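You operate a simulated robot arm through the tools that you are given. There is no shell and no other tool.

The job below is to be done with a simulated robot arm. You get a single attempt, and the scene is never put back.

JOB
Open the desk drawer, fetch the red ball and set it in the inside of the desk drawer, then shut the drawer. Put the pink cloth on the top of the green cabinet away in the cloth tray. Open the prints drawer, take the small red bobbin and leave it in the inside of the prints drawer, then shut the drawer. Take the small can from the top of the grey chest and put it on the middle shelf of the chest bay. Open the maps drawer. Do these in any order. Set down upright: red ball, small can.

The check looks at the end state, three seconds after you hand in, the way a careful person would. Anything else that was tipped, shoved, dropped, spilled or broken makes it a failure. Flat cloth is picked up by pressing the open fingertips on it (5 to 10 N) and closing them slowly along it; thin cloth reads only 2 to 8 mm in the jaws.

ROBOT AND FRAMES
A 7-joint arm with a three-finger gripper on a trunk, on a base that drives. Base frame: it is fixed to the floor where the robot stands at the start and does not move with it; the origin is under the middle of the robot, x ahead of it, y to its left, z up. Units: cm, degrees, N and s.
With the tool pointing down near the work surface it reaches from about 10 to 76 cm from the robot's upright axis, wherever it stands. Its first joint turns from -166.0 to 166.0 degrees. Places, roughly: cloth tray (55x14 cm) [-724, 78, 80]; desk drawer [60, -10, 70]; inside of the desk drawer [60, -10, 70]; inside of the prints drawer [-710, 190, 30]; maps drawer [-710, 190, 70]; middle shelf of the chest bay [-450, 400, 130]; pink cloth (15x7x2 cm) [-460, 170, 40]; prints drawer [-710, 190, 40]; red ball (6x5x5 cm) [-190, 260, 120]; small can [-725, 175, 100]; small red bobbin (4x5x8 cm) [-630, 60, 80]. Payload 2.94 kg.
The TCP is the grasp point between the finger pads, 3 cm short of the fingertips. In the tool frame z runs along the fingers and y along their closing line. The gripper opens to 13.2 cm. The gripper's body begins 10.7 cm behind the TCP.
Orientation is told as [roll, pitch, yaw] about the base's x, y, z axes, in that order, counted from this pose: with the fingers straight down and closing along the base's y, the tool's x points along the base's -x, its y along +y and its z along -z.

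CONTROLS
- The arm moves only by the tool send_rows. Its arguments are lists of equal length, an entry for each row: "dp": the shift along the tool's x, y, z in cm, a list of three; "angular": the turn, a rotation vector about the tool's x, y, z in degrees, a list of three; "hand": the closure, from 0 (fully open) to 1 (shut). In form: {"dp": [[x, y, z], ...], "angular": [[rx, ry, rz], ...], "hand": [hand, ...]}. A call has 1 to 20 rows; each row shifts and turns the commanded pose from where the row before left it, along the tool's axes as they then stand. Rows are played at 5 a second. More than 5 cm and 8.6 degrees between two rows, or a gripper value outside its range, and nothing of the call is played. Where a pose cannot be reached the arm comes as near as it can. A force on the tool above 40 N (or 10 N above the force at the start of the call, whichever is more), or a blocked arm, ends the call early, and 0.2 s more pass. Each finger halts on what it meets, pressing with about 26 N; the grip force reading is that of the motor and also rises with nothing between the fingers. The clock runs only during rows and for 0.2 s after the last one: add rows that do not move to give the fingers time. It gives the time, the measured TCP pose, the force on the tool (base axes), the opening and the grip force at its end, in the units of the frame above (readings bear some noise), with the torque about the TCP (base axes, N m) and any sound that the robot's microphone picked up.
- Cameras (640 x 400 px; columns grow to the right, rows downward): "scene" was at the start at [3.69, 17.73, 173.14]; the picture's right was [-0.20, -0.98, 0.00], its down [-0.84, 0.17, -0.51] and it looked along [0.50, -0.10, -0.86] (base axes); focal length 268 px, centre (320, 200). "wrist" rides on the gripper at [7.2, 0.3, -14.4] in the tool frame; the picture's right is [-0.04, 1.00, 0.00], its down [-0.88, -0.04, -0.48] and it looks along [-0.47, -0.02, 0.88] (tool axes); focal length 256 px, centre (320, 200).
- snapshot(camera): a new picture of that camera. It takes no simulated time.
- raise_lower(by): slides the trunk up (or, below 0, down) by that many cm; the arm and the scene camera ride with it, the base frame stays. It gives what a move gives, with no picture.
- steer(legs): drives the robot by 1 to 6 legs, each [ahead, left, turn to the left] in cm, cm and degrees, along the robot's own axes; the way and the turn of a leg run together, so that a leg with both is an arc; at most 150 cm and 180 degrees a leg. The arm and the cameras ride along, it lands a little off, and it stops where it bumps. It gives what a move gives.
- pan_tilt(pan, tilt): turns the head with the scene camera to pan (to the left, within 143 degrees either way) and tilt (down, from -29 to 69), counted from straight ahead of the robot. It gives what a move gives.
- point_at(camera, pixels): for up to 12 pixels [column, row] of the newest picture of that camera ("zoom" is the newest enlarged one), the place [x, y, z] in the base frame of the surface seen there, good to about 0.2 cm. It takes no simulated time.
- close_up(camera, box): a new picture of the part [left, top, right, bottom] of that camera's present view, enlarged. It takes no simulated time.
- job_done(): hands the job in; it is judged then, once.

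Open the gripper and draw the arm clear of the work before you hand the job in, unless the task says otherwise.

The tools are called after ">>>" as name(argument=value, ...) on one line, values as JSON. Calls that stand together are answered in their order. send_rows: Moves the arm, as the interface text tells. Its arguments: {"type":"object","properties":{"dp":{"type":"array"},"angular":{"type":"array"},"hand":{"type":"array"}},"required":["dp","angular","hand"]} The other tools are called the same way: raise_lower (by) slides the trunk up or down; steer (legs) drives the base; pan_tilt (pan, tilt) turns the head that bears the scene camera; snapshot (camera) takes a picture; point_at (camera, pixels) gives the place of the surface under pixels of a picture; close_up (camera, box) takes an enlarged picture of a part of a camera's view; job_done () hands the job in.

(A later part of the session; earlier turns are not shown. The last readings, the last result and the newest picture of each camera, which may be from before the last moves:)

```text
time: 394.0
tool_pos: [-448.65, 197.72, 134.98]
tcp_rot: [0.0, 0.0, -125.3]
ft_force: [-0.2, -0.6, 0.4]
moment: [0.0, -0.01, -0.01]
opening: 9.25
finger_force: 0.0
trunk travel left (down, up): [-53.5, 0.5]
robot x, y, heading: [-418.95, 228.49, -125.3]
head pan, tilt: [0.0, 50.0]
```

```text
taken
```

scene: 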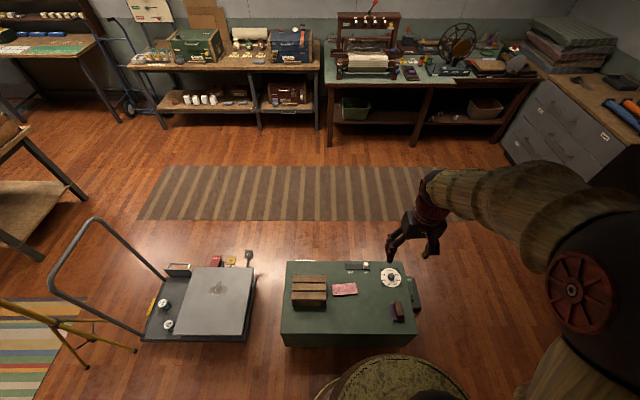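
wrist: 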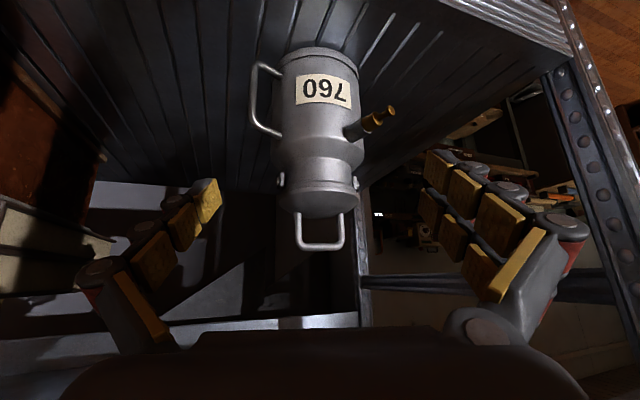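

The pink cloth lies at (345,289) between the crate and a dial sheet. I zoom and query its corners.

>>> close_up(camera="scene", box=[280, 250, 424, 340])

>>> point_at(camera="zoom", pixels=[[230, 155], [340, 145], [345, 190], [245, 205], [288, 172], [210, 170], [375, 170], [288, 225], [288, 120], [260, 165], [315, 175], [288, 185]])

```text
4.44 times, centred on (352, 295) of scene
```

zoom: 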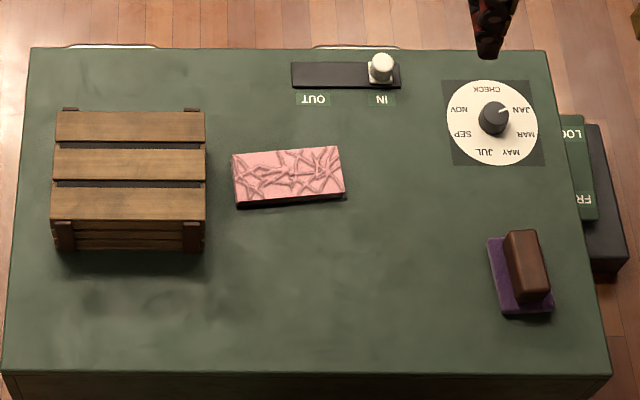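

```text
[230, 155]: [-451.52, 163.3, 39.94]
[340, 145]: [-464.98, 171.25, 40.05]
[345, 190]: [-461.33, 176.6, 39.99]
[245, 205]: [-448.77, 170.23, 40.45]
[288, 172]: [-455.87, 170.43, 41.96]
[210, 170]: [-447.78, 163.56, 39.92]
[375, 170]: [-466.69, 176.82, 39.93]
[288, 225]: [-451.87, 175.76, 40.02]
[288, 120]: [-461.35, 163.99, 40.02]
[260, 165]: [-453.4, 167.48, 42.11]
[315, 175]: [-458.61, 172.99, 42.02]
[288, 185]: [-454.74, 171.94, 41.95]
```

It is a folded cloth about 15×6.5×2 cm, long side along 150°, top z 42. I drive 8 cm closer and bring the hand above its middle (-456.4,170.4), lowering the trunk.

>>> steer(legs=[[8, 0, 0]])

>>> send_rows(dp=[[-3.7, 1.9, 0], [-3.7, 1.9, 0], [-3.7, 1.9, 0], [-3.7, 1.9, 0], [-3.7, 1.9, 0], [0, 0, 0]], angular=[[0, 0, 0], [0, 0, 0], [0, 0, 0], [0, 0, 0], [0, 0, 0], [0, 0, 0]], hand=[0.3, 0.3, 0.3, 0.3, 0.3, 0.3])

>>> raise_lower(by=-40)

>>> snapshot(camera="wrist")

```text
time: 395.1
tool_pos: [-453.37, 190.91, 134.97]
tcp_rot: [0.0, 0.1, -125.3]
ft_force: [-0.9, -0.4, 0.1]
moment: [0.03, -0.05, 0.01]
opening: 9.24
finger_force: 0.1
trunk travel left (down, up): [-53.5, 0.5]
robot x, y, heading: [-423.74, 221.81, -125.5]
head pan, tilt: [0.0, 50.0]
```

```text
time: 396.4
tool_pos: [-456.19, 170.57, 134.81]
tcp_rot: [0.0, 0.1, -125.3]
ft_force: [-0.2, 0.3, 0.0]
moment: [-0.04, 0.02, 0.02]
opening: 9.25
finger_force: 0.0
trunk travel left (down, up): [-53.5, 0.5]
robot x, y, heading: [-423.74, 221.77, -125.7]
head pan, tilt: [0.0, 50.0]
```

```text
time: 400.3
tool_pos: [-456.21, 170.46, 94.85]
tcp_rot: [0.0, 0.1, -125.3]
ft_force: [0.0, -0.5, 0.1]
moment: [0.01, -0.02, 0.0]
opening: 9.25
finger_force: 0.0
trunk travel left (down, up): [-13.5, 40.5]
robot x, y, heading: [-423.72, 221.98, -125.6]
head pan, tilt: [0.0, 50.0]
```

```text
taken
```

wrist: 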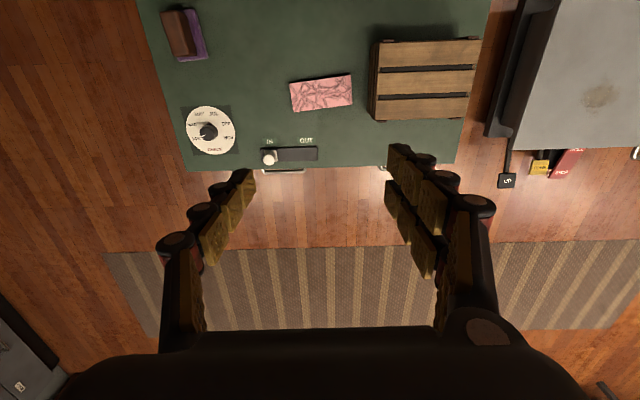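

The cloth lies under the hand at (322,93). I lower the trunk 13 cm more and turn the hand 5° to align with its long side, then come down above it.

>>> raise_lower(by=-13)

>>> send_rows(dp=[[0, 0, 4], [0, 0, 4], [0, 0, 4], [0, 0, 4], [0, 0, 4], [0, 0, 4], [0, 0, 0]], angular=[[0, 0, -5], [0, 0, 0], [0, 0, 0], [0, 0, 0], [0, 0, 0], [0, 0, 0], [0, 0, 0]], hand=[0.35, 0.4, 0.4, 0.4, 0.4, 0.4, 0.4])

>>> snapshot(camera="wrist")

>>> point_at(camera="wrist", pixels=[[320, 150], [280, 150], [360, 150], [320, 130], [320, 170], [255, 150], [385, 150]])

```text
time: 401.9
tool_pos: [-456.29, 170.59, 81.82]
tcp_rot: [0.0, 0.1, -125.2]
ft_force: [0.4, -0.2, 0.3]
moment: [0.02, -0.02, 0.01]
opening: 9.24
finger_force: 0.0
trunk travel left (down, up): [-0.5, 53.5]
robot x, y, heading: [-424.09, 221.95, -125.8]
head pan, tilt: [0.0, 50.0]
```

```text
time: 403.5
tool_pos: [-456.36, 170.49, 57.74]
tcp_rot: [0.1, -0.1, -120.3]
ft_force: [0.4, 0.9, 0.4]
moment: [0.02, 0.02, -0.03]
opening: 7.89
finger_force: 0.1
trunk travel left (down, up): [-0.5, 53.5]
robot x, y, heading: [-423.76, 221.67, -125.6]
head pan, tilt: [0.0, 50.0]
```

```text
taken
```

wrist: 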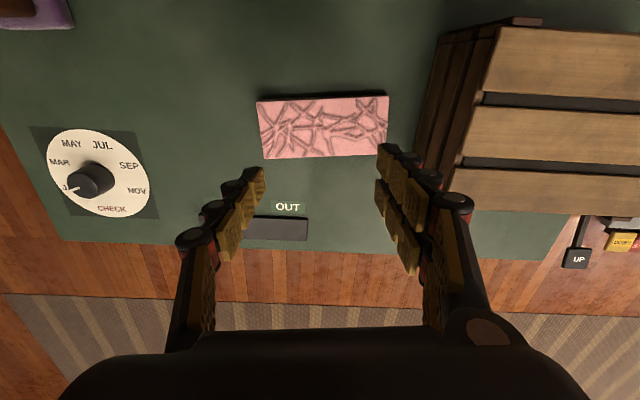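

```text
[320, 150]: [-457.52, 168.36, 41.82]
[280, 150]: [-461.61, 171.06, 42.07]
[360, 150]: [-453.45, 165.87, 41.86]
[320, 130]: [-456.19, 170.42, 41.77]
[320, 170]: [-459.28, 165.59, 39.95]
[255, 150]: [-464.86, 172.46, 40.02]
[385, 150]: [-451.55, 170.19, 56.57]
```

The hand is centered over the cloth. I set the opening to 6 cm and lower near the surface.

>>> send_rows(dp=[[0, 0, 3], [0, 0, 3], [0, 0, 3], [0, 0, 2], [0, 0, 0.5], [0, 0, 0]], angular=[[0, 0, 0], [0, 0, 0], [0, 0, 0], [0, 0, 0], [0, 0, 0], [0, 0, 0]], hand=[0.45, 0.5, 0.545, 0.545, 0.545, 0.545])

>>> send_rows(dp=[[0, 0, 0.4], [0, 0, 0.4], [0, 0, 0.2], [0, 0, 0]], angular=[[0, 0, 0], [0, 0, 0], [0, 0, 0], [0, 0, 0]], hand=[0.545, 0.545, 0.545, 0.545])

>>> snapshot(camera="wrist")

```text
time: 404.9
tool_pos: [-456.22, 170.49, 46.36]
tcp_rot: [0.0, -0.1, -120.3]
ft_force: [0.0, 0.5, -0.8]
moment: [0.01, -0.03, -0.02]
opening: 5.98
finger_force: 0.0
trunk travel left (down, up): [-0.5, 53.5]
robot x, y, heading: [-424.05, 222.48, -125.7]
head pan, tilt: [0.0, 50.0]
```

```text
time: 405.9
tool_pos: [-456.2, 170.41, 45.24]
tcp_rot: [-0.1, 0.1, -120.3]
ft_force: [-0.1, -0.2, 0.0]
moment: [-0.01, -0.01, 0.0]
opening: 5.99
finger_force: 0.0
trunk travel left (down, up): [-0.5, 53.5]
robot x, y, heading: [-423.71, 221.62, -125.9]
head pan, tilt: [0.0, 50.0]
```

```text
taken
```

wrist: 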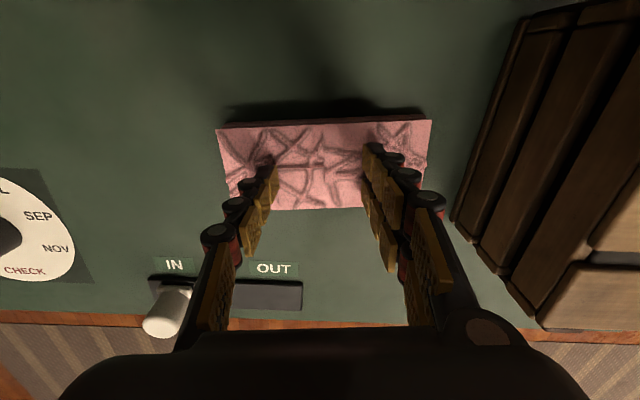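

The fingertips are right above the cloth. I press down in small steps until 5–10 N.

>>> send_rows(dp=[[0, 0, 0.2], [0, 0, 0.2], [0, 0, 0]], angular=[[0, 0, 0], [0, 0, 0], [0, 0, 0]], hand=[0.545, 0.545, 0.545])

>>> send_rows(dp=[[0, 0, 0.2], [0, 0, 0]], angular=[[0, 0, 0], [0, 0, 0]], hand=[0.545, 0.545])

```text
time: 406.7
tool_pos: [-456.26, 170.59, 44.96]
tcp_rot: [-0.1, 0.0, -120.4]
ft_force: [-0.2, 0.0, -0.3]
moment: [0.01, 0.01, 0.0]
opening: 6.02
finger_force: 0.0
trunk travel left (down, up): [-0.5, 53.5]
robot x, y, heading: [-423.78, 221.46, -125.4]
head pan, tilt: [0.0, 50.0]
```

```text
time: 407.3
tool_pos: [-456.24, 170.57, 44.79]
tcp_rot: [0.1, 0.0, -120.3]
ft_force: [0.9, 0.6, 6.1]
moment: [0.02, -0.09, 0.0]
opening: 6.0
finger_force: 0.6
trunk travel left (down, up): [-0.5, 53.5]
robot x, y, heading: [-423.52, 222.1, -125.4]
head pan, tilt: [0.0, 50.0]
```

Force is 6 N. I close the fingers slowly along the cloth.

>>> send_rows(dp=[[0, 0, 0], [0, 0, 0], [0, 0, 0], [0, 0, 0], [0, 0, 0], [0, 0, 0], [0, 0, 0], [0, 0, 0], [0, 0, 0], [0, 0, 0], [0, 0, 0], [0, 0, 0], [0, 0, 0], [0, 0, 0], [0, 0, 0]], angular=[[0, 0, 0], [0, 0, 0], [0, 0, 0], [0, 0, 0], [0, 0, 0], [0, 0, 0], [0, 0, 0], [0, 0, 0], [0, 0, 0], [0, 0, 0], [0, 0, 0], [0, 0, 0], [0, 0, 0], [0, 0, 0], [0, 0, 0]], hand=[0.58, 0.62, 0.66, 0.7, 0.74, 0.78, 0.82, 0.86, 0.9, 0.94, 0.97, 1, 1, 1, 1])

>>> snapshot(camera="wrist")

```text
time: 410.5
tool_pos: [-456.22, 170.56, 44.77]
tcp_rot: [0.0, 0.0, -120.2]
ft_force: [-0.1, 0.0, -0.8]
moment: [0.02, 0.03, 0.04]
opening: 0.02
finger_force: 25.8
trunk travel left (down, up): [-0.5, 53.5]
robot x, y, heading: [-423.87, 222.17, -125.2]
head pan, tilt: [0.0, 50.0]
```

```text
taken
```

wrist: 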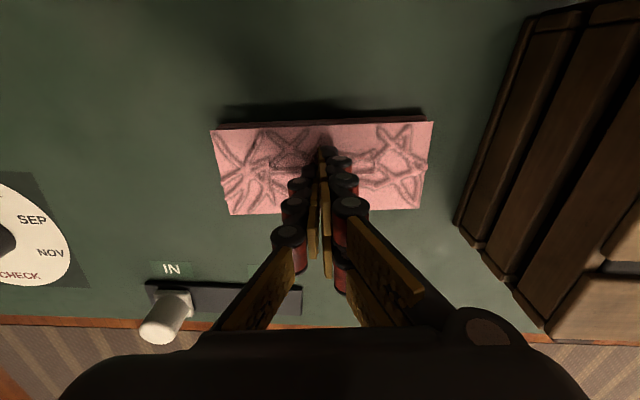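

Nothing was caught; the pressure faded while closing. I rise 1 cm, reopen to 5 cm, and press harder, to 8–10 N.

>>> send_rows(dp=[[0, 0, -1], [0, 0, 0], [0, 0, 0], [0, 0, 0], [0, 0, 0.8], [0, 0, 0.3], [0, 0, 0]], angular=[[0, 0, 0], [0, 0, 0], [0, 0, 0], [0, 0, 0], [0, 0, 0], [0, 0, 0], [0, 0, 0]], hand=[1, 0.8, 0.65, 0.62, 0.62, 0.62, 0.62])

>>> send_rows(dp=[[0, 0, 0.1], [0, 0, 0]], angular=[[0, 0, 0], [0, 0, 0]], hand=[0.62, 0.62])

```text
time: 412.1
tool_pos: [-456.19, 170.46, 44.91]
tcp_rot: [0.0, -0.1, -120.4]
ft_force: [4.3, 5.9, 20.4]
moment: [0.18, -0.2, 0.04]
opening: 5.04
finger_force: 4.9
trunk travel left (down, up): [-0.5, 53.5]
robot x, y, heading: [-423.56, 222.02, -125.5]
head pan, tilt: [0.0, 50.0]
```

```text
time: 412.7
tool_pos: [-456.13, 170.5, 44.75]
tcp_rot: [0.0, -0.2, -120.3]
ft_force: [6.6, 6.8, 30.9]
moment: [0.16, -0.37, -0.02]
opening: 5.24
finger_force: 5.7
trunk travel left (down, up): [-0.5, 53.5]
robot x, y, heading: [-423.43, 222.25, -125.4]
head pan, tilt: [0.0, 50.0]
```

That is 31 N, too strong. I raise 0.3 cm and read again.

>>> send_rows(dp=[[0, 0, -0.3], [0, 0, 0]], angular=[[0, 0, 0], [0, 0, 0]], hand=[0.62, 0.62])

>>> snapshot(camera="wrist")

```text
time: 413.3
tool_pos: [-456.27, 170.38, 44.8]
tcp_rot: [0.1, 0.0, -120.3]
ft_force: [-1.5, -3.1, 6.1]
moment: [-0.11, -0.01, -0.02]
opening: 5.0
finger_force: 0.0
trunk travel left (down, up): [-0.5, 53.5]
robot x, y, heading: [-423.54, 222.31, -125.4]
head pan, tilt: [0.0, 50.0]
```

```text
taken
```

wrist: 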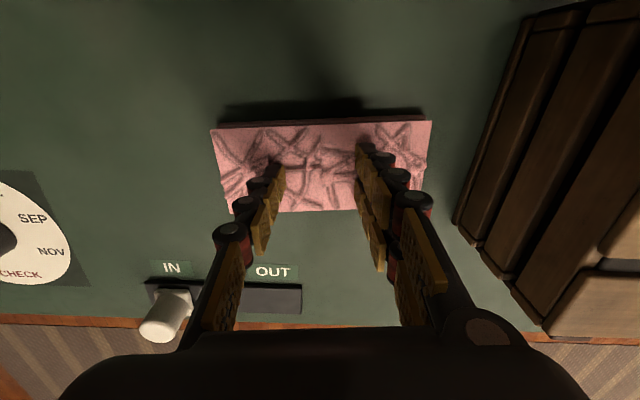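

Force reads 6 N. I press slightly more and close slowly in two parts, reading the force between.

>>> send_rows(dp=[[0, 0, 0.04], [0, 0, 0.01], [0, 0, 0.01], [0, 0, 0.01], [0, 0, 0.01], [0, 0, 0.01], [0, 0, 0.01], [0, 0, 0.01]], angular=[[0, 0, 0], [0, 0, 0], [0, 0, 0], [0, 0, 0], [0, 0, 0], [0, 0, 0], [0, 0, 0], [0, 0, 0]], hand=[0.62, 0.64, 0.66, 0.68, 0.7, 0.72, 0.74, 0.76])

>>> snapshot(camera="wrist")

```text
time: 415.1
tool_pos: [-456.07, 170.59, 44.89]
tcp_rot: [0.0, -0.1, -120.2]
ft_force: [1.3, -1.5, 13.9]
moment: [-0.03, -0.16, -0.01]
opening: 3.15
finger_force: 0.1
trunk travel left (down, up): [-0.5, 53.5]
robot x, y, heading: [-423.64, 221.88, -125.4]
head pan, tilt: [0.0, 50.0]
```

```text
taken
```

wrist: 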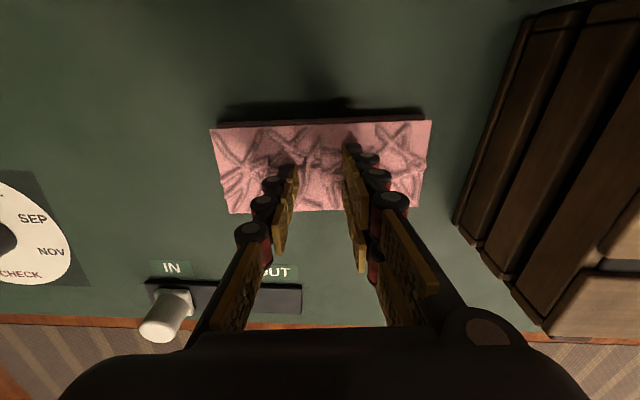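

Force is 14 N. I hold the height and continue closing slowly.

>>> send_rows(dp=[[0, 0, -0.03], [0, 0, 0], [0, 0, 0], [0, 0, 0], [0, 0, 0], [0, 0, 0], [0, 0, 0], [0, 0, 0], [0, 0, 0], [0, 0, 0], [0, 0, 0], [0, 0, 0], [0, 0, 0], [0, 0, 0]], angular=[[0, 0, 0], [0, 0, 0], [0, 0, 0], [0, 0, 0], [0, 0, 0], [0, 0, 0], [0, 0, 0], [0, 0, 0], [0, 0, 0], [0, 0, 0], [0, 0, 0], [0, 0, 0], [0, 0, 0], [0, 0, 0]], hand=[0.78, 0.8, 0.82, 0.84, 0.86, 0.88, 0.9, 0.92, 0.94, 0.96, 0.98, 1, 1, 1])

>>> snapshot(camera="wrist")

```text
time: 418.1
tool_pos: [-456.19, 170.49, 44.7]
tcp_rot: [-0.1, 0.0, -120.4]
ft_force: [-0.1, 0.6, 0.0]
moment: [0.0, 0.0, 0.02]
opening: 0.0
finger_force: 26.1
trunk travel left (down, up): [-0.5, 53.5]
robot x, y, heading: [-423.61, 221.87, -125.6]
head pan, tilt: [0.0, 50.0]
```

```text
taken
```

wrist: 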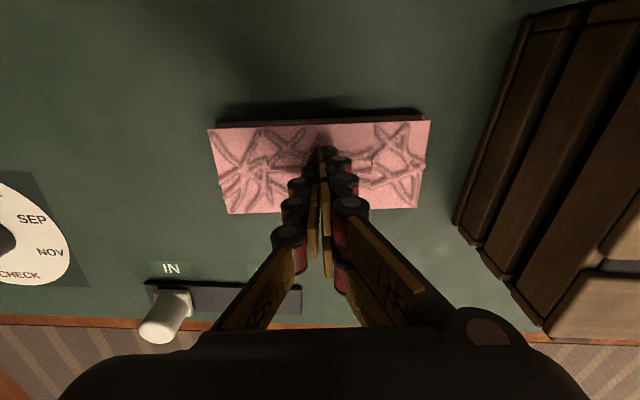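

Still nothing caught: the cloth acts as a firm folded pack 2 cm thick. I'll pinch it across its 7 cm side instead; I measure its corners now.

>>> send_rows(dp=[[0, 0, -2], [0, 0, -3], [0, 0, -3], [0, 0, 0]], angular=[[0, 0, 0], [0, 0, 0], [0, 0, 0], [0, 0, 0]], hand=[0.9, 0.7, 0.5, 0.4])

>>> snapshot(camera="wrist")

>>> close_up(camera="wrist", box=[220, 80, 420, 205])

```text
time: 419.1
tool_pos: [-456.28, 170.49, 52.77]
tcp_rot: [-0.1, 0.0, -120.3]
ft_force: [0.4, 0.5, 0.5]
moment: [-0.03, -0.01, 0.02]
opening: 6.02
finger_force: 0.1
trunk travel left (down, up): [-0.5, 53.5]
robot x, y, heading: [-423.74, 222.04, -125.3]
head pan, tilt: [0.0, 50.0]
```

```text
taken
```

wrist: 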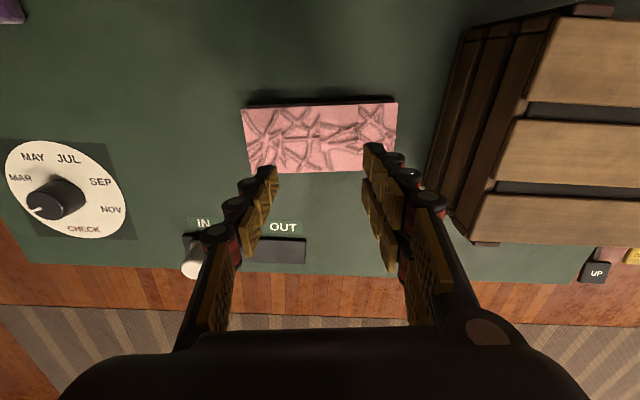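

```text
3.20 times, centred on (320, 142) of wrist
```

zoom: 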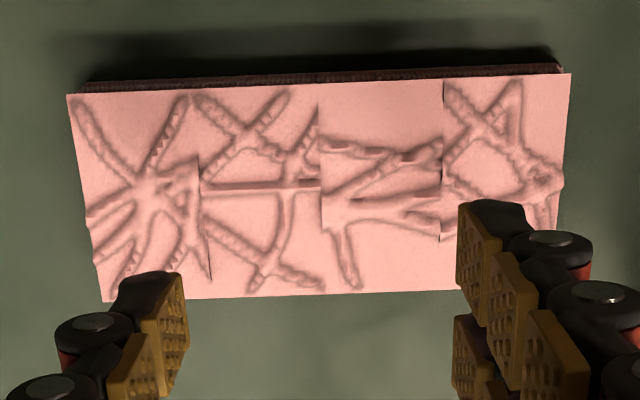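

The pack looks like hinged soft panels. I turn the hand 90° so the fingers straddle its 7 cm width, to gather it from both edges.

>>> send_rows(dp=[[0, 0, 0], [0, 0, 0], [0, 0, 0], [0, 0, 0], [0, 0, 0], [0, 0, 0], [0, 0, 0], [0, 0, 0], [0, 0, 0], [0, 0, 0], [0, 0, 0], [0, 0, 0]], angular=[[0, 0, 8.2], [0, 0, 8.2], [0, 0, 8.2], [0, 0, 8.2], [0, 0, 8.2], [0, 0, 8.2], [0, 0, 8.2], [0, 0, 8.2], [0, 0, 8.2], [0, 0, 8.2], [0, 0, 8.0], [0, 0, 0]], hand=[0.35, 0.33, 0.33, 0.33, 0.33, 0.33, 0.33, 0.33, 0.33, 0.33, 0.33, 0.33])

>>> snapshot(camera="wrist")

>>> point_at(camera="wrist", pixels=[[320, 110], [290, 110], [350, 110], [275, 110], [365, 110], [320, 60], [320, 170], [270, 150], [368, 150]])

```text
time: 421.7
tool_pos: [-456.14, 170.42, 52.89]
tcp_rot: [0.0, 0.1, 149.7]
ft_force: [-0.2, 0.4, 0.3]
moment: [0.01, -0.03, 0.03]
opening: 8.88
finger_force: 0.1
trunk travel left (down, up): [-0.5, 53.5]
robot x, y, heading: [-423.93, 221.82, -125.5]
head pan, tilt: [0.0, 50.0]
```

```text
taken
```

wrist: 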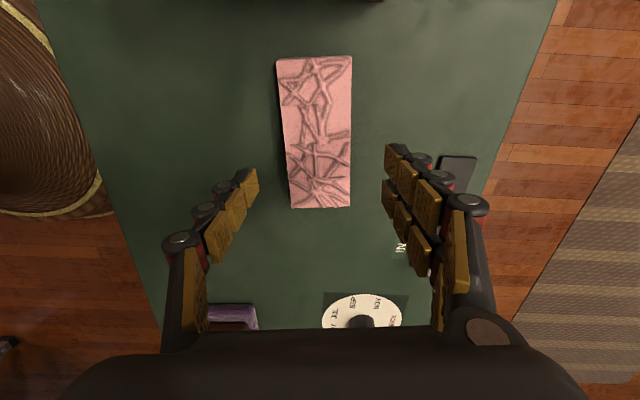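

```text
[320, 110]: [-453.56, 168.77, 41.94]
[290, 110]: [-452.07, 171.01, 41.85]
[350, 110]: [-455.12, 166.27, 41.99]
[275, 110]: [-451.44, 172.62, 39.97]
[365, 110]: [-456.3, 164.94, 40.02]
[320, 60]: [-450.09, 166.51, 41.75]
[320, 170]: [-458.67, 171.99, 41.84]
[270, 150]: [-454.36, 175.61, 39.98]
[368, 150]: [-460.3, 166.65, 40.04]
```

The fingers straddle the pack. I narrow to 7.8 cm and lower until the fingertips just touch the cabinet top.

>>> send_rows(dp=[[0, 0, 2], [0, 0, 3], [0, 0, 2.5], [0, 0, 1.4], [0, 0, 0]], angular=[[0, 0, 0], [0, 0, 0], [0, 0, 0], [0, 0, 0], [0, 0, 0]], hand=[0.41, 0.41, 0.41, 0.41, 0.41])

>>> send_rows(dp=[[0, 0, 0.3], [0, 0, 0.2], [0, 0, 0.1], [0, 0, 0]], angular=[[0, 0, 0], [0, 0, 0], [0, 0, 0], [0, 0, 0]], hand=[0.41, 0.41, 0.41, 0.41])

>>> snapshot(camera="wrist")

```text
time: 422.9
tool_pos: [-456.18, 170.52, 43.79]
tcp_rot: [-0.1, 0.0, 149.7]
ft_force: [-0.1, -0.4, 0.8]
moment: [-0.01, -0.01, 0.02]
opening: 7.8
finger_force: 0.1
trunk travel left (down, up): [-0.5, 53.5]
robot x, y, heading: [-423.9, 221.56, -125.5]
head pan, tilt: [0.0, 50.0]
```

```text
time: 423.9
tool_pos: [-456.27, 170.47, 43.32]
tcp_rot: [0.0, 0.1, 149.8]
ft_force: [0.2, -0.8, 0.2]
moment: [-0.03, 0.02, 0.02]
opening: 7.77
finger_force: 0.1
trunk travel left (down, up): [-0.5, 53.5]
robot x, y, heading: [-423.71, 221.42, -125.5]
head pan, tilt: [0.0, 50.0]
```

```text
taken
```

wrist: 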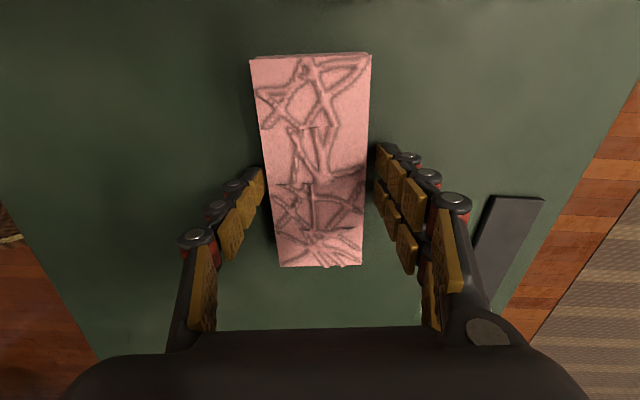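

The tips are 0.3 cm over the cabinet top, beside the pack. I close slowly and watch the opening.

>>> send_rows(dp=[[0, 0, 0.1], [0, 0, 0], [0, 0, 0], [0, 0, 0], [0, 0, 0], [0, 0, 0], [0, 0, 0]], angular=[[0, 0, 0], [0, 0, 0], [0, 0, 0], [0, 0, 0], [0, 0, 0], [0, 0, 0], [0, 0, 0]], hand=[0.44, 0.48, 0.52, 0.56, 0.6, 0.64, 0.64])

>>> snapshot(camera="wrist")

```text
time: 425.5
tool_pos: [-456.13, 170.54, 43.16]
tcp_rot: [0.1, 0.0, 149.7]
ft_force: [-0.3, 0.7, 1.8]
moment: [0.01, -0.01, -0.01]
opening: 6.7
finger_force: 26.1
trunk travel left (down, up): [-0.5, 53.5]
robot x, y, heading: [-423.82, 222.18, -125.8]
head pan, tilt: [0.0, 50.0]
```

```text
taken
```

wrist: 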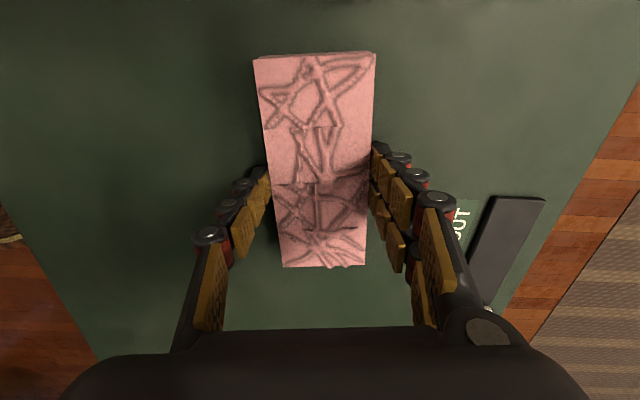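

The fingers hold the pack firmly at 6.7 cm. I lift it 2 cm and look.

>>> send_rows(dp=[[0, 0, 0], [0, 0, -0.5], [0, 0, -0.7], [0, 0, -0.8], [0, 0, 0]], angular=[[0, 0, 0], [0, 0, 0], [0, 0, 0], [0, 0, 0], [0, 0, 0]], hand=[0.66, 0.66, 0.66, 0.66, 0.66])

>>> snapshot(camera="wrist")

```text
time: 426.7
tool_pos: [-456.24, 170.54, 45.27]
tcp_rot: [0.0, 0.0, 149.7]
ft_force: [0.2, 0.2, 0.7]
moment: [-0.01, -0.03, -0.01]
opening: 6.71
finger_force: 25.7
trunk travel left (down, up): [-0.5, 53.5]
robot x, y, heading: [-423.57, 221.86, -125.7]
head pan, tilt: [0.0, 50.0]
```

```text
taken
```

wrist: 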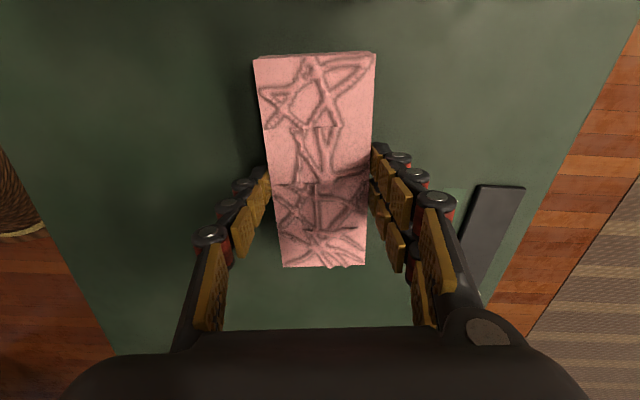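

The cloth pack came up with the hand. I raise it high with arm and trunk before driving to the bench.

>>> send_rows(dp=[[0, 0, -2], [0, 0, -3], [0, 0, -4], [0, 0, -4], [0, 0, -4], [0, 0, -4], [0, 0, -4], [0, 0, -4], [0, 0, -3], [0, 0, -2], [0, 0, 0]], angular=[[0, 0, 0], [0, 0, 0], [0, 0, 0], [0, 0, 0], [0, 0, 0], [0, 0, 0], [0, 0, 0], [0, 0, 0], [0, 0, 0], [0, 0, 0], [0, 0, 0]], hand=[0.68, 0.68, 0.68, 0.68, 0.68, 0.68, 0.68, 0.68, 0.68, 0.68, 0.68])

>>> raise_lower(by=40)

>>> raise_lower(by=13)

>>> snapshot(camera="wrist")

```text
time: 429.1
tool_pos: [-456.26, 170.38, 79.07]
tcp_rot: [0.0, 0.0, 149.8]
ft_force: [0.6, 0.5, -0.7]
moment: [0.03, 0.01, -0.03]
opening: 6.7
finger_force: 25.6
trunk travel left (down, up): [-0.5, 53.5]
robot x, y, heading: [-423.86, 221.72, -125.4]
head pan, tilt: [0.0, 50.0]
```

```text
time: 432.9
tool_pos: [-456.2, 170.45, 119.13]
tcp_rot: [0.0, -0.1, 149.7]
ft_force: [0.6, -0.4, -0.2]
moment: [-0.02, 0.0, -0.01]
opening: 6.71
finger_force: 25.8
trunk travel left (down, up): [-40.5, 13.5]
robot x, y, heading: [-423.57, 222.03, -125.6]
head pan, tilt: [0.0, 50.0]
```

```text
time: 434.5
tool_pos: [-456.23, 170.39, 131.97]
tcp_rot: [-0.1, 0.0, 149.6]
ft_force: [-1.0, -0.2, 0.3]
moment: [-0.01, 0.01, 0.0]
opening: 6.69
finger_force: 26.0
trunk travel left (down, up): [-53.5, 0.5]
robot x, y, heading: [-423.51, 221.74, -125.4]
head pan, tilt: [0.0, 50.0]
```

```text
taken
```

wrist: 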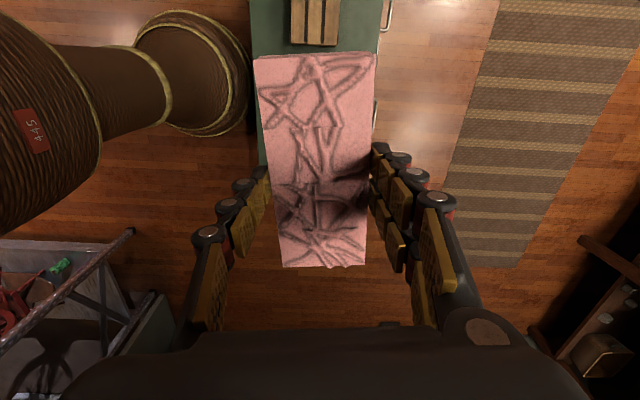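

The pack is held firmly. I drive right around the cabinet's back end and then forward toward the bench.

>>> steer(legs=[[0, -88, 0], [130, 0, 0], [0, -45, 0]])

>>> pan_tilt(pan=0, tilt=45)

>>> snapshot(camera="scene")

```text
time: 447.5
tool_pos: [-640.49, 143.19, 132.07]
tcp_rot: [0.0, 0.0, 149.0]
ft_force: [-0.4, 0.6, -1.2]
moment: [-0.04, -0.04, 0.02]
opening: 6.69
finger_force: 26.0
trunk travel left (down, up): [-53.5, 0.5]
robot x, y, heading: [-607.15, 194.62, -126.0]
head pan, tilt: [0.0, 50.0]
```

```text
time: 448.2
tool_pos: [-640.33, 143.25, 132.04]
tcp_rot: [0.0, -0.1, 149.1]
ft_force: [0.0, 0.5, -0.2]
moment: [-0.01, 0.04, -0.02]
opening: 6.7
finger_force: 26.1
trunk travel left (down, up): [-53.5, 0.5]
robot x, y, heading: [-607.19, 194.21, -126.0]
head pan, tilt: [0.0, 45.0]
```

```text
taken
```

scene: 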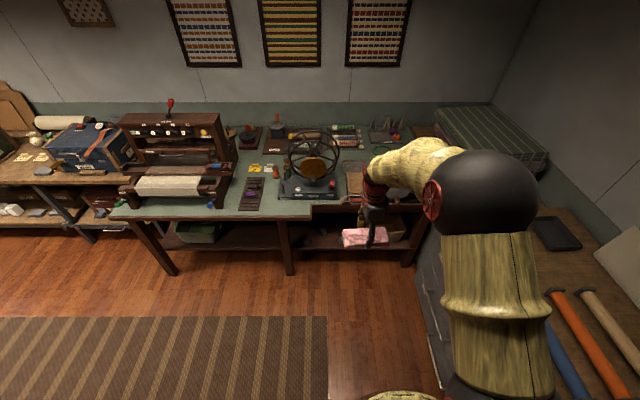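

I query the wheel, press and what I can see of the tray before moving closer.

>>> close_up(camera="scene", box=[240, 110, 440, 235])

>>> point_at(camera="zoom", pixels=[[240, 70], [160, 140], [320, 140], [240, 150], [340, 240], [360, 200], [345, 160], [360, 130], [390, 130], [300, 290], [150, 270], [470, 330]])

```text
3.20 times, centred on (340, 172) of scene
```

zoom: 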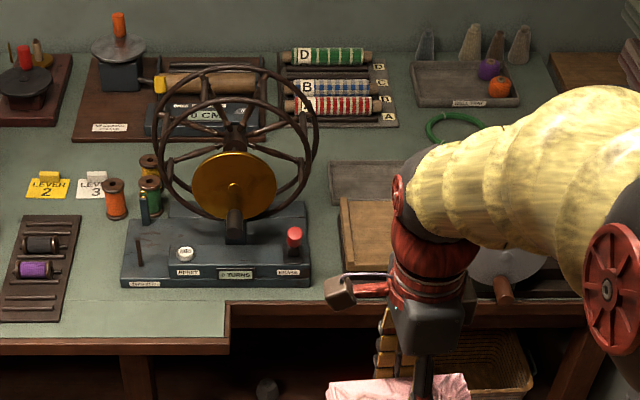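

```text
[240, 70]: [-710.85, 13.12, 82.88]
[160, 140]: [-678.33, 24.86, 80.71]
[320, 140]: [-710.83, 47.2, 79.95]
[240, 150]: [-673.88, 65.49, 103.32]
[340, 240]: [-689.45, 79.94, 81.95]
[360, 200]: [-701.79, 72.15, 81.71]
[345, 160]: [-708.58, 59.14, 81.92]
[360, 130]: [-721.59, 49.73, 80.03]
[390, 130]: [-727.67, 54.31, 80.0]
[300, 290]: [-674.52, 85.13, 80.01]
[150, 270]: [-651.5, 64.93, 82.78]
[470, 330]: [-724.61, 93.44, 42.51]
```

The tray spans a≈610–665 at b≈-352; its near end should be free. The bench's right section is set back to b≈-316, so I can stand close. I drive forward 65 cm first.

>>> steer(legs=[[65, -9, 0.9]])

>>> snapshot(camera="wrist")

>>> snapshot(camera="scene")

```text
time: 451.8
tool_pos: [-684.15, 95.48, 132.05]
tcp_rot: [-0.1, 0.0, 150.1]
ft_force: [-1.3, -1.1, -0.4]
moment: [0.03, -0.05, -0.03]
opening: 6.72
finger_force: 26.1
trunk travel left (down, up): [-53.5, 0.5]
robot x, y, heading: [-652.16, 147.31, -125.1]
head pan, tilt: [0.0, 45.0]
```

```text
taken
```

wrist: 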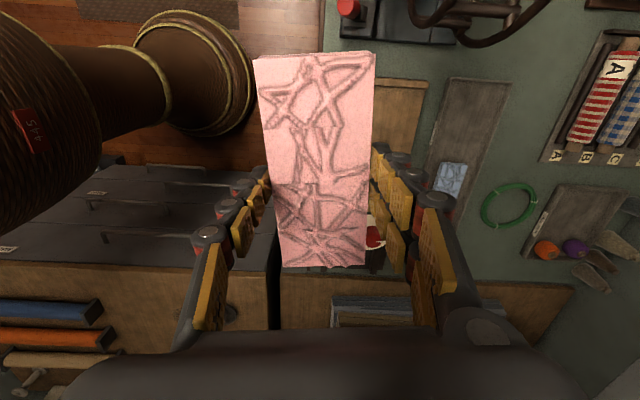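

```text
taken
```

scene: 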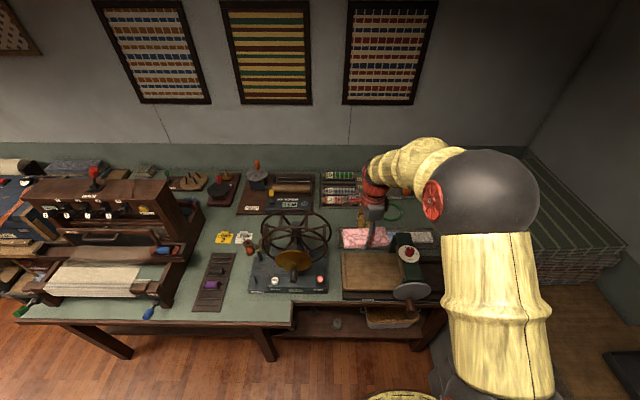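

The tray's free part shows at (470,120) in the wrist picture, the blue cloth at (450,178). I query its edges and height.

>>> point_at(camera="wrist", pixels=[[470, 120], [450, 85], [505, 88], [446, 120], [497, 122], [435, 155], [485, 158], [452, 165], [450, 178], [475, 90], [460, 150], [425, 100]])

>>> close_up(camera="wrist", box=[380, 50, 540, 210])

```text
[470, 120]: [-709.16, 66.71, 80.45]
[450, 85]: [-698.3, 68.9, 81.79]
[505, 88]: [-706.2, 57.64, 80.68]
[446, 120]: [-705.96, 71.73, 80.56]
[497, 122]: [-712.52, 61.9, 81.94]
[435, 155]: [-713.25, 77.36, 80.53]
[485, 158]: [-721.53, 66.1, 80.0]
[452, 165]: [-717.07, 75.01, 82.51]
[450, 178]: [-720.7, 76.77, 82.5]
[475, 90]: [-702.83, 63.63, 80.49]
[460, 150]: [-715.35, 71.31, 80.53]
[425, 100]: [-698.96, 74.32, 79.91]
```

```text
2.50 times, centred on (460, 130) of wrist
```

zoom: 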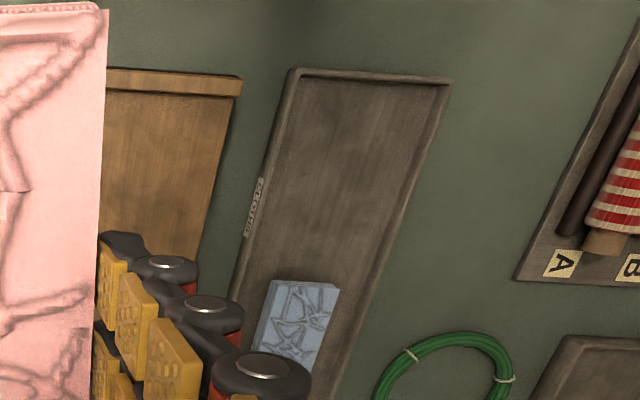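

The free tray part is a 611.5–629, b -345…-359.5, floor z 80.5, just fitting the 14.6 cm pack. I drive 30 cm closer, align the pack to the tray, and move over the spot (-710.1,68.7).

>>> steer(legs=[[30, 0, 0]])

>>> snapshot(camera="scene")

```text
time: 453.8
tool_pos: [-701.49, 71.14, 132.06]
tcp_rot: [-0.1, -0.1, 150.0]
ft_force: [-1.3, -0.3, -0.3]
moment: [0.04, -0.04, -0.02]
opening: 6.69
finger_force: 26.3
trunk travel left (down, up): [-53.5, 0.5]
robot x, y, heading: [-669.0, 122.8, -125.5]
head pan, tilt: [0.0, 45.0]
```

```text
taken
```

scene: 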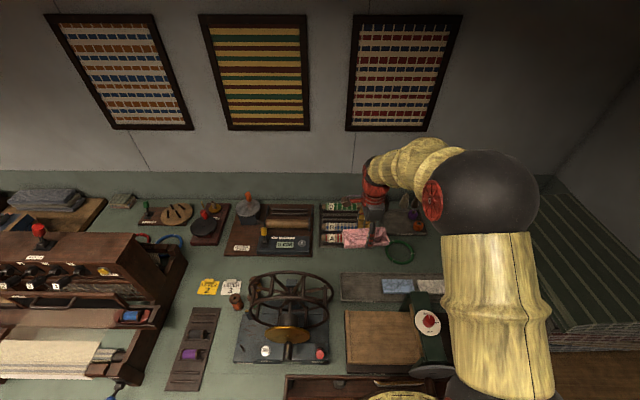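

>>> point_at(camera="scene", pixels=[[428, 322], [415, 305], [440, 372], [420, 345], [405, 340], [330, 290], [285, 330], [290, 275], [350, 315], [395, 285], [325, 350], [440, 300]])

>>> send_rows(dp=[[0, 0, 0], [-2.8, 3.4, 0], [-2.86, 3.5, 0], [0, 0, 0]], angular=[[0, 0, 5], [0, 0, 0], [0, 0, 0], [0, 0, 0]], hand=[0.68, 0.68, 0.68, 0.68])

>>> snapshot(camera="wrist")

```text
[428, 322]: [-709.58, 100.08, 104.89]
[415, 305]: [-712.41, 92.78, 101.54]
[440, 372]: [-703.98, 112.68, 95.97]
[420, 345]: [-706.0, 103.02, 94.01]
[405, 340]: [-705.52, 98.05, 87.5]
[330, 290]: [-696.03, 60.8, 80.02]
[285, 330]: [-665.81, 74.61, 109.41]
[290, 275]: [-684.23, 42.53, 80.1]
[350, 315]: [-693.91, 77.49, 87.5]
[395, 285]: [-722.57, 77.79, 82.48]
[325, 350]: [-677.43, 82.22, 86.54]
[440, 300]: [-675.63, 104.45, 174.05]
```

```text
time: 454.8
tool_pos: [-709.92, 68.87, 132.15]
tcp_rot: [0.0, -0.1, 145.1]
ft_force: [1.1, -0.1, -0.2]
moment: [0.01, 0.06, 0.0]
opening: 6.71
finger_force: 25.8
trunk travel left (down, up): [-53.5, 0.5]
robot x, y, heading: [-668.92, 122.91, -124.8]
head pan, tilt: [0.0, 45.0]
```

```text
taken
```

wrist: 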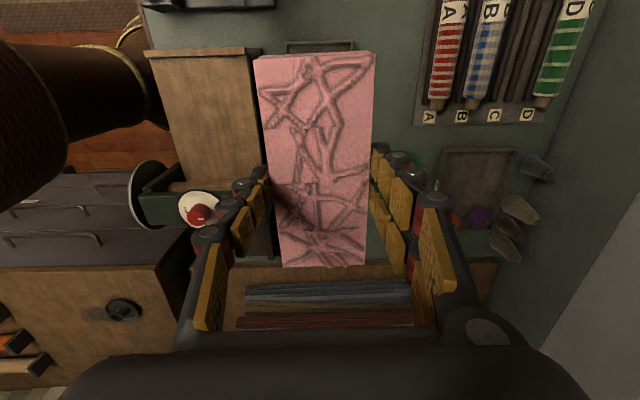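

The press frame begins 12 cm to the right and the wheel 20 cm to the left of my column. I lower the trunk by 38 cm and check alignment with the tray.

>>> raise_lower(by=-38)

>>> snapshot(camera="wrist")

>>> snapshot(camera="scene")

```text
time: 458.5
tool_pos: [-710.0, 68.75, 94.11]
tcp_rot: [0.0, 0.1, 145.0]
ft_force: [-0.5, -0.1, 0.0]
moment: [0.0, 0.02, 0.01]
opening: 6.67
finger_force: 25.9
trunk travel left (down, up): [-15.5, 38.5]
robot x, y, heading: [-669.17, 122.42, -125.2]
head pan, tilt: [0.0, 45.0]
```

```text
taken
```

wrist: 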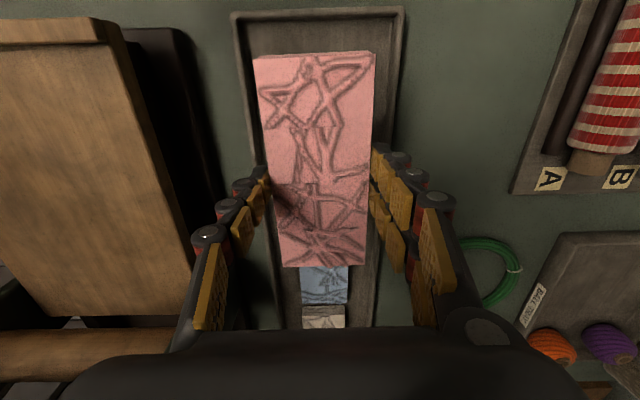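

```text
taken
```

scene: 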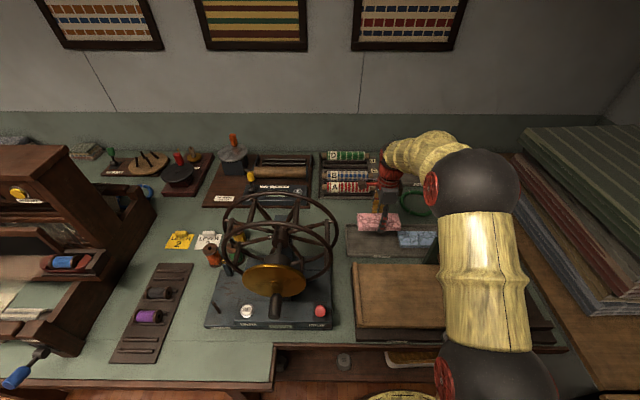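

The pack is aligned over the tray's free end. I lower it 8.5 cm and check again.

>>> send_rows(dp=[[0, 0, 2.5], [0, 0, 2.5], [0, 0, 2], [0, 0, 1.5], [0, 0, 0]], angular=[[0, 0, 0], [0, 0, 0], [0, 0, 0], [0, 0, 0], [0, 0, 0]], hand=[0.68, 0.68, 0.68, 0.68, 0.68])

>>> snapshot(camera="wrist")

>>> close_up(camera="scene", box=[330, 170, 450, 260])

```text
time: 459.7
tool_pos: [-710.05, 68.77, 85.53]
tcp_rot: [-0.1, 0.0, 145.0]
ft_force: [-0.4, -0.1, -0.4]
moment: [0.03, 0.01, 0.02]
opening: 6.7
finger_force: 26.0
trunk travel left (down, up): [-15.5, 38.5]
robot x, y, heading: [-669.38, 123.2, -125.2]
head pan, tilt: [0.0, 45.0]
```

```text
taken
```

wrist: 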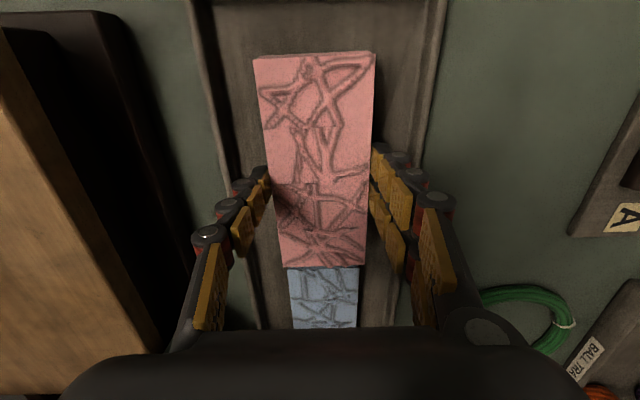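

```text
4.44 times, centred on (390, 215) of scene
```

zoom: 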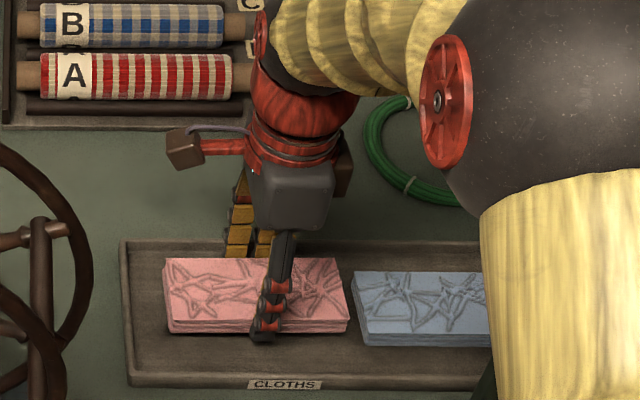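

The pack sits between the tray's end and the blue cloth. I check the gaps with point queries before the last lowering.

>>> point_at(camera="wrist", pixels=[[322, 262], [315, 58], [322, 275], [322, 290], [322, 20], [245, 60], [405, 60], [265, 100], [372, 100]])

>>> point_at(camera="zoom", pixels=[[340, 290], [357, 290], [170, 295], [140, 300], [360, 340], [345, 320], [128, 330], [128, 260]])

```text
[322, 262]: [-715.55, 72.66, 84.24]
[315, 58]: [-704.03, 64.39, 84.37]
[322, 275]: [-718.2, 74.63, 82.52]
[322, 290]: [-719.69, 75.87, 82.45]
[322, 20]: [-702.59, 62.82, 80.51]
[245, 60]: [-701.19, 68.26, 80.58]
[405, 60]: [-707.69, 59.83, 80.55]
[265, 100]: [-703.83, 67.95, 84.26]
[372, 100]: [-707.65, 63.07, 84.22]
```

```text
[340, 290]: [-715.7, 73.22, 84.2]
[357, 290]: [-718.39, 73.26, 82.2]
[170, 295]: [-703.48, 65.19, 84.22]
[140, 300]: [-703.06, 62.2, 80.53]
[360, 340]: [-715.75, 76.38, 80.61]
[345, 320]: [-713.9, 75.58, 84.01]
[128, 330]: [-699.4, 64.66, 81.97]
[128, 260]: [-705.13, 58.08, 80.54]
```

Gaps are about 2 cm on both ends. I lower the rest until contact.

>>> send_rows(dp=[[0, 0, 0.8], [0, 0, 0.5], [0, 0, 0.3], [0, 0, 0]], angular=[[0, 0, 0], [0, 0, 0], [0, 0, 0], [0, 0, 0]], hand=[0.68, 0.68, 0.68, 0.68])

>>> send_rows(dp=[[0, 0, 0.15], [0, 0, 0.15], [0, 0, 0]], angular=[[0, 0, 0], [0, 0, 0], [0, 0, 0]], hand=[0.68, 0.68, 0.68])

```text
time: 460.7
tool_pos: [-710.0, 68.82, 83.97]
tcp_rot: [-0.2, 0.0, 145.0]
ft_force: [-0.1, -0.5, -1.5]
moment: [-0.01, -0.01, -0.01]
opening: 6.74
finger_force: 25.9
trunk travel left (down, up): [-15.5, 38.5]
robot x, y, heading: [-669.4, 122.79, -125.2]
head pan, tilt: [0.0, 45.0]
```

```text
time: 461.5
tool_pos: [-709.97, 68.87, 83.66]
tcp_rot: [0.1, -0.1, 145.1]
ft_force: [0.8, 2.1, 11.3]
moment: [-0.05, -0.02, 0.03]
opening: 6.71
finger_force: 26.4
trunk travel left (down, up): [-15.5, 38.5]
robot x, y, heading: [-669.0, 122.63, -125.2]
head pan, tilt: [0.0, 45.0]
```

The pack touches the tray floor (11 N). I open to 8.2 cm and rise straight up.

>>> send_rows(dp=[[0, 0, 0], [0, 0, 0], [0, 0, 0], [0, 0, -1], [0, 0, -2], [0, 0, -3], [0, 0, -4], [0, 0, -4], [0, 0, -4], [0, 0, 0]], angular=[[0, 0, 0], [0, 0, 0], [0, 0, 0], [0, 0, 0], [0, 0, 0], [0, 0, 0], [0, 0, 0], [0, 0, 0], [0, 0, 0], [0, 0, 0]], hand=[0.45, 0.4, 0.38, 0.38, 0.38, 0.38, 0.38, 0.38, 0.38, 0.38])

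>>> snapshot(camera="wrist")

>>> close_up(camera="scene", box=[330, 170, 450, 260])

```text
time: 463.7
tool_pos: [-709.97, 68.85, 101.58]
tcp_rot: [-0.1, 0.0, 145.0]
ft_force: [-0.3, 0.9, 0.0]
moment: [-0.01, -0.01, 0.01]
opening: 8.18
finger_force: 0.1
trunk travel left (down, up): [-15.5, 38.5]
robot x, y, heading: [-669.16, 122.81, -125.5]
head pan, tilt: [0.0, 45.0]
```

```text
taken
```

wrist: 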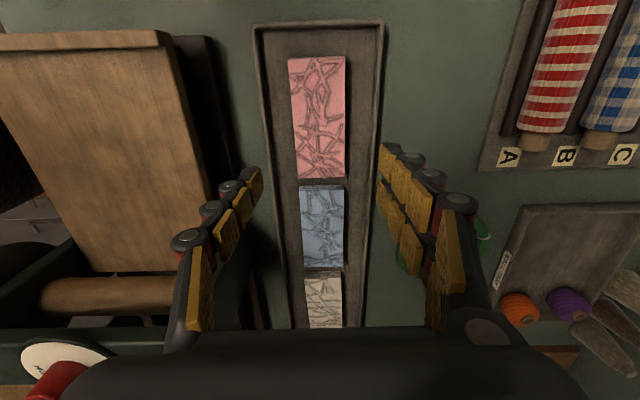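

```text
4.44 times, centred on (390, 215) of scene
```

zoom: 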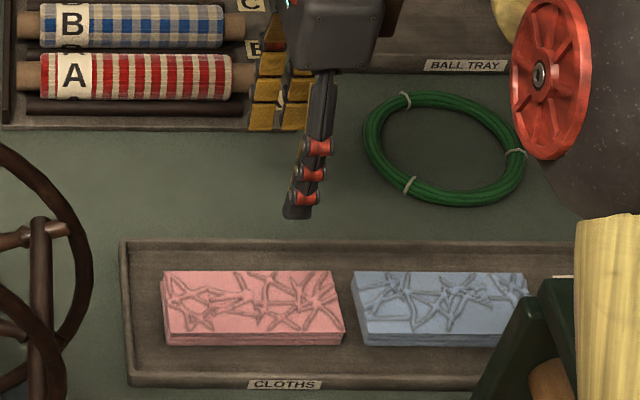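

The pink cloth lies in the CLOTHS tray, blue and white untouched. I raise the trunk, retract the hand and go to the chest for the MAPS drawer.

>>> raise_lower(by=30)

>>> send_rows(dp=[[0, -4, 0], [0, -4, 0], [0, -4, 0], [0, -4, 0], [0, -2, 0], [0, 0, 0]], angular=[[0, 0, 0], [0, 0, 0], [0, 0, 0], [0, 0, 0], [0, 0, 0], [0, 0, 0]], hand=[0.4, 0.5, 0.6, 0.7, 0.7, 0.7])

>>> steer(legs=[[-24, 0, 0], [0, 30, 0], [0, 0, -90.4]])

>>> pan_tilt(pan=0, tilt=45)

>>> snapshot(camera="scene")

```text
time: 466.7
tool_pos: [-710.16, 68.85, 131.51]
tcp_rot: [0.0, -0.1, 145.0]
ft_force: [-0.1, -0.1, -1.2]
moment: [-0.01, -0.01, 0.03]
opening: 8.18
finger_force: 0.1
trunk travel left (down, up): [-45.5, 8.5]
robot x, y, heading: [-669.45, 122.7, -125.4]
head pan, tilt: [0.0, 45.0]
```

```text
time: 468.1
tool_pos: [-699.75, 83.42, 131.65]
tcp_rot: [-0.2, 0.0, 144.9]
ft_force: [-0.1, 0.3, 0.3]
moment: [0.0, 0.01, 0.05]
opening: 3.93
finger_force: 0.0
trunk travel left (down, up): [-45.5, 8.5]
robot x, y, heading: [-669.18, 122.86, -125.4]
head pan, tilt: [0.0, 45.0]
```

```text
time: 475.4
tool_pos: [-669.79, 155.7, 131.67]
tcp_rot: [0.0, 0.0, 54.8]
ft_force: [1.1, 0.5, -0.4]
moment: [0.06, 0.02, 0.0]
opening: 3.98
finger_force: 0.1
trunk travel left (down, up): [-45.5, 8.5]
robot x, y, heading: [-630.81, 125.11, 144.6]
head pan, tilt: [0.0, 45.0]
```

```text
time: 476.0
tool_pos: [-669.97, 155.66, 131.56]
tcp_rot: [-0.1, 0.0, 54.9]
ft_force: [-0.5, 0.4, -0.8]
moment: [-0.03, 0.0, -0.02]
opening: 3.97
finger_force: 0.1
trunk travel left (down, up): [-45.5, 8.5]
robot x, y, heading: [-630.48, 124.95, 144.9]
head pan, tilt: [0.0, 45.0]
```

```text
taken
```

scene: 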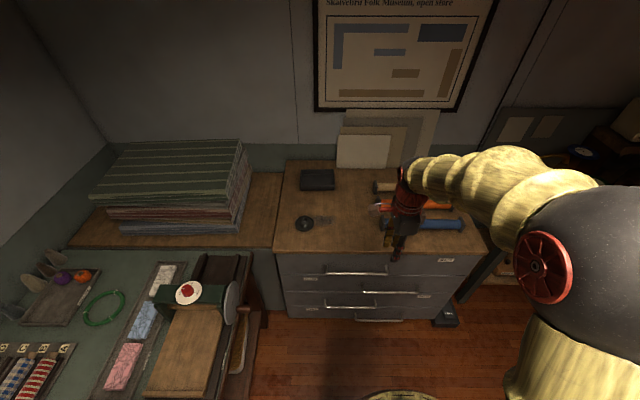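

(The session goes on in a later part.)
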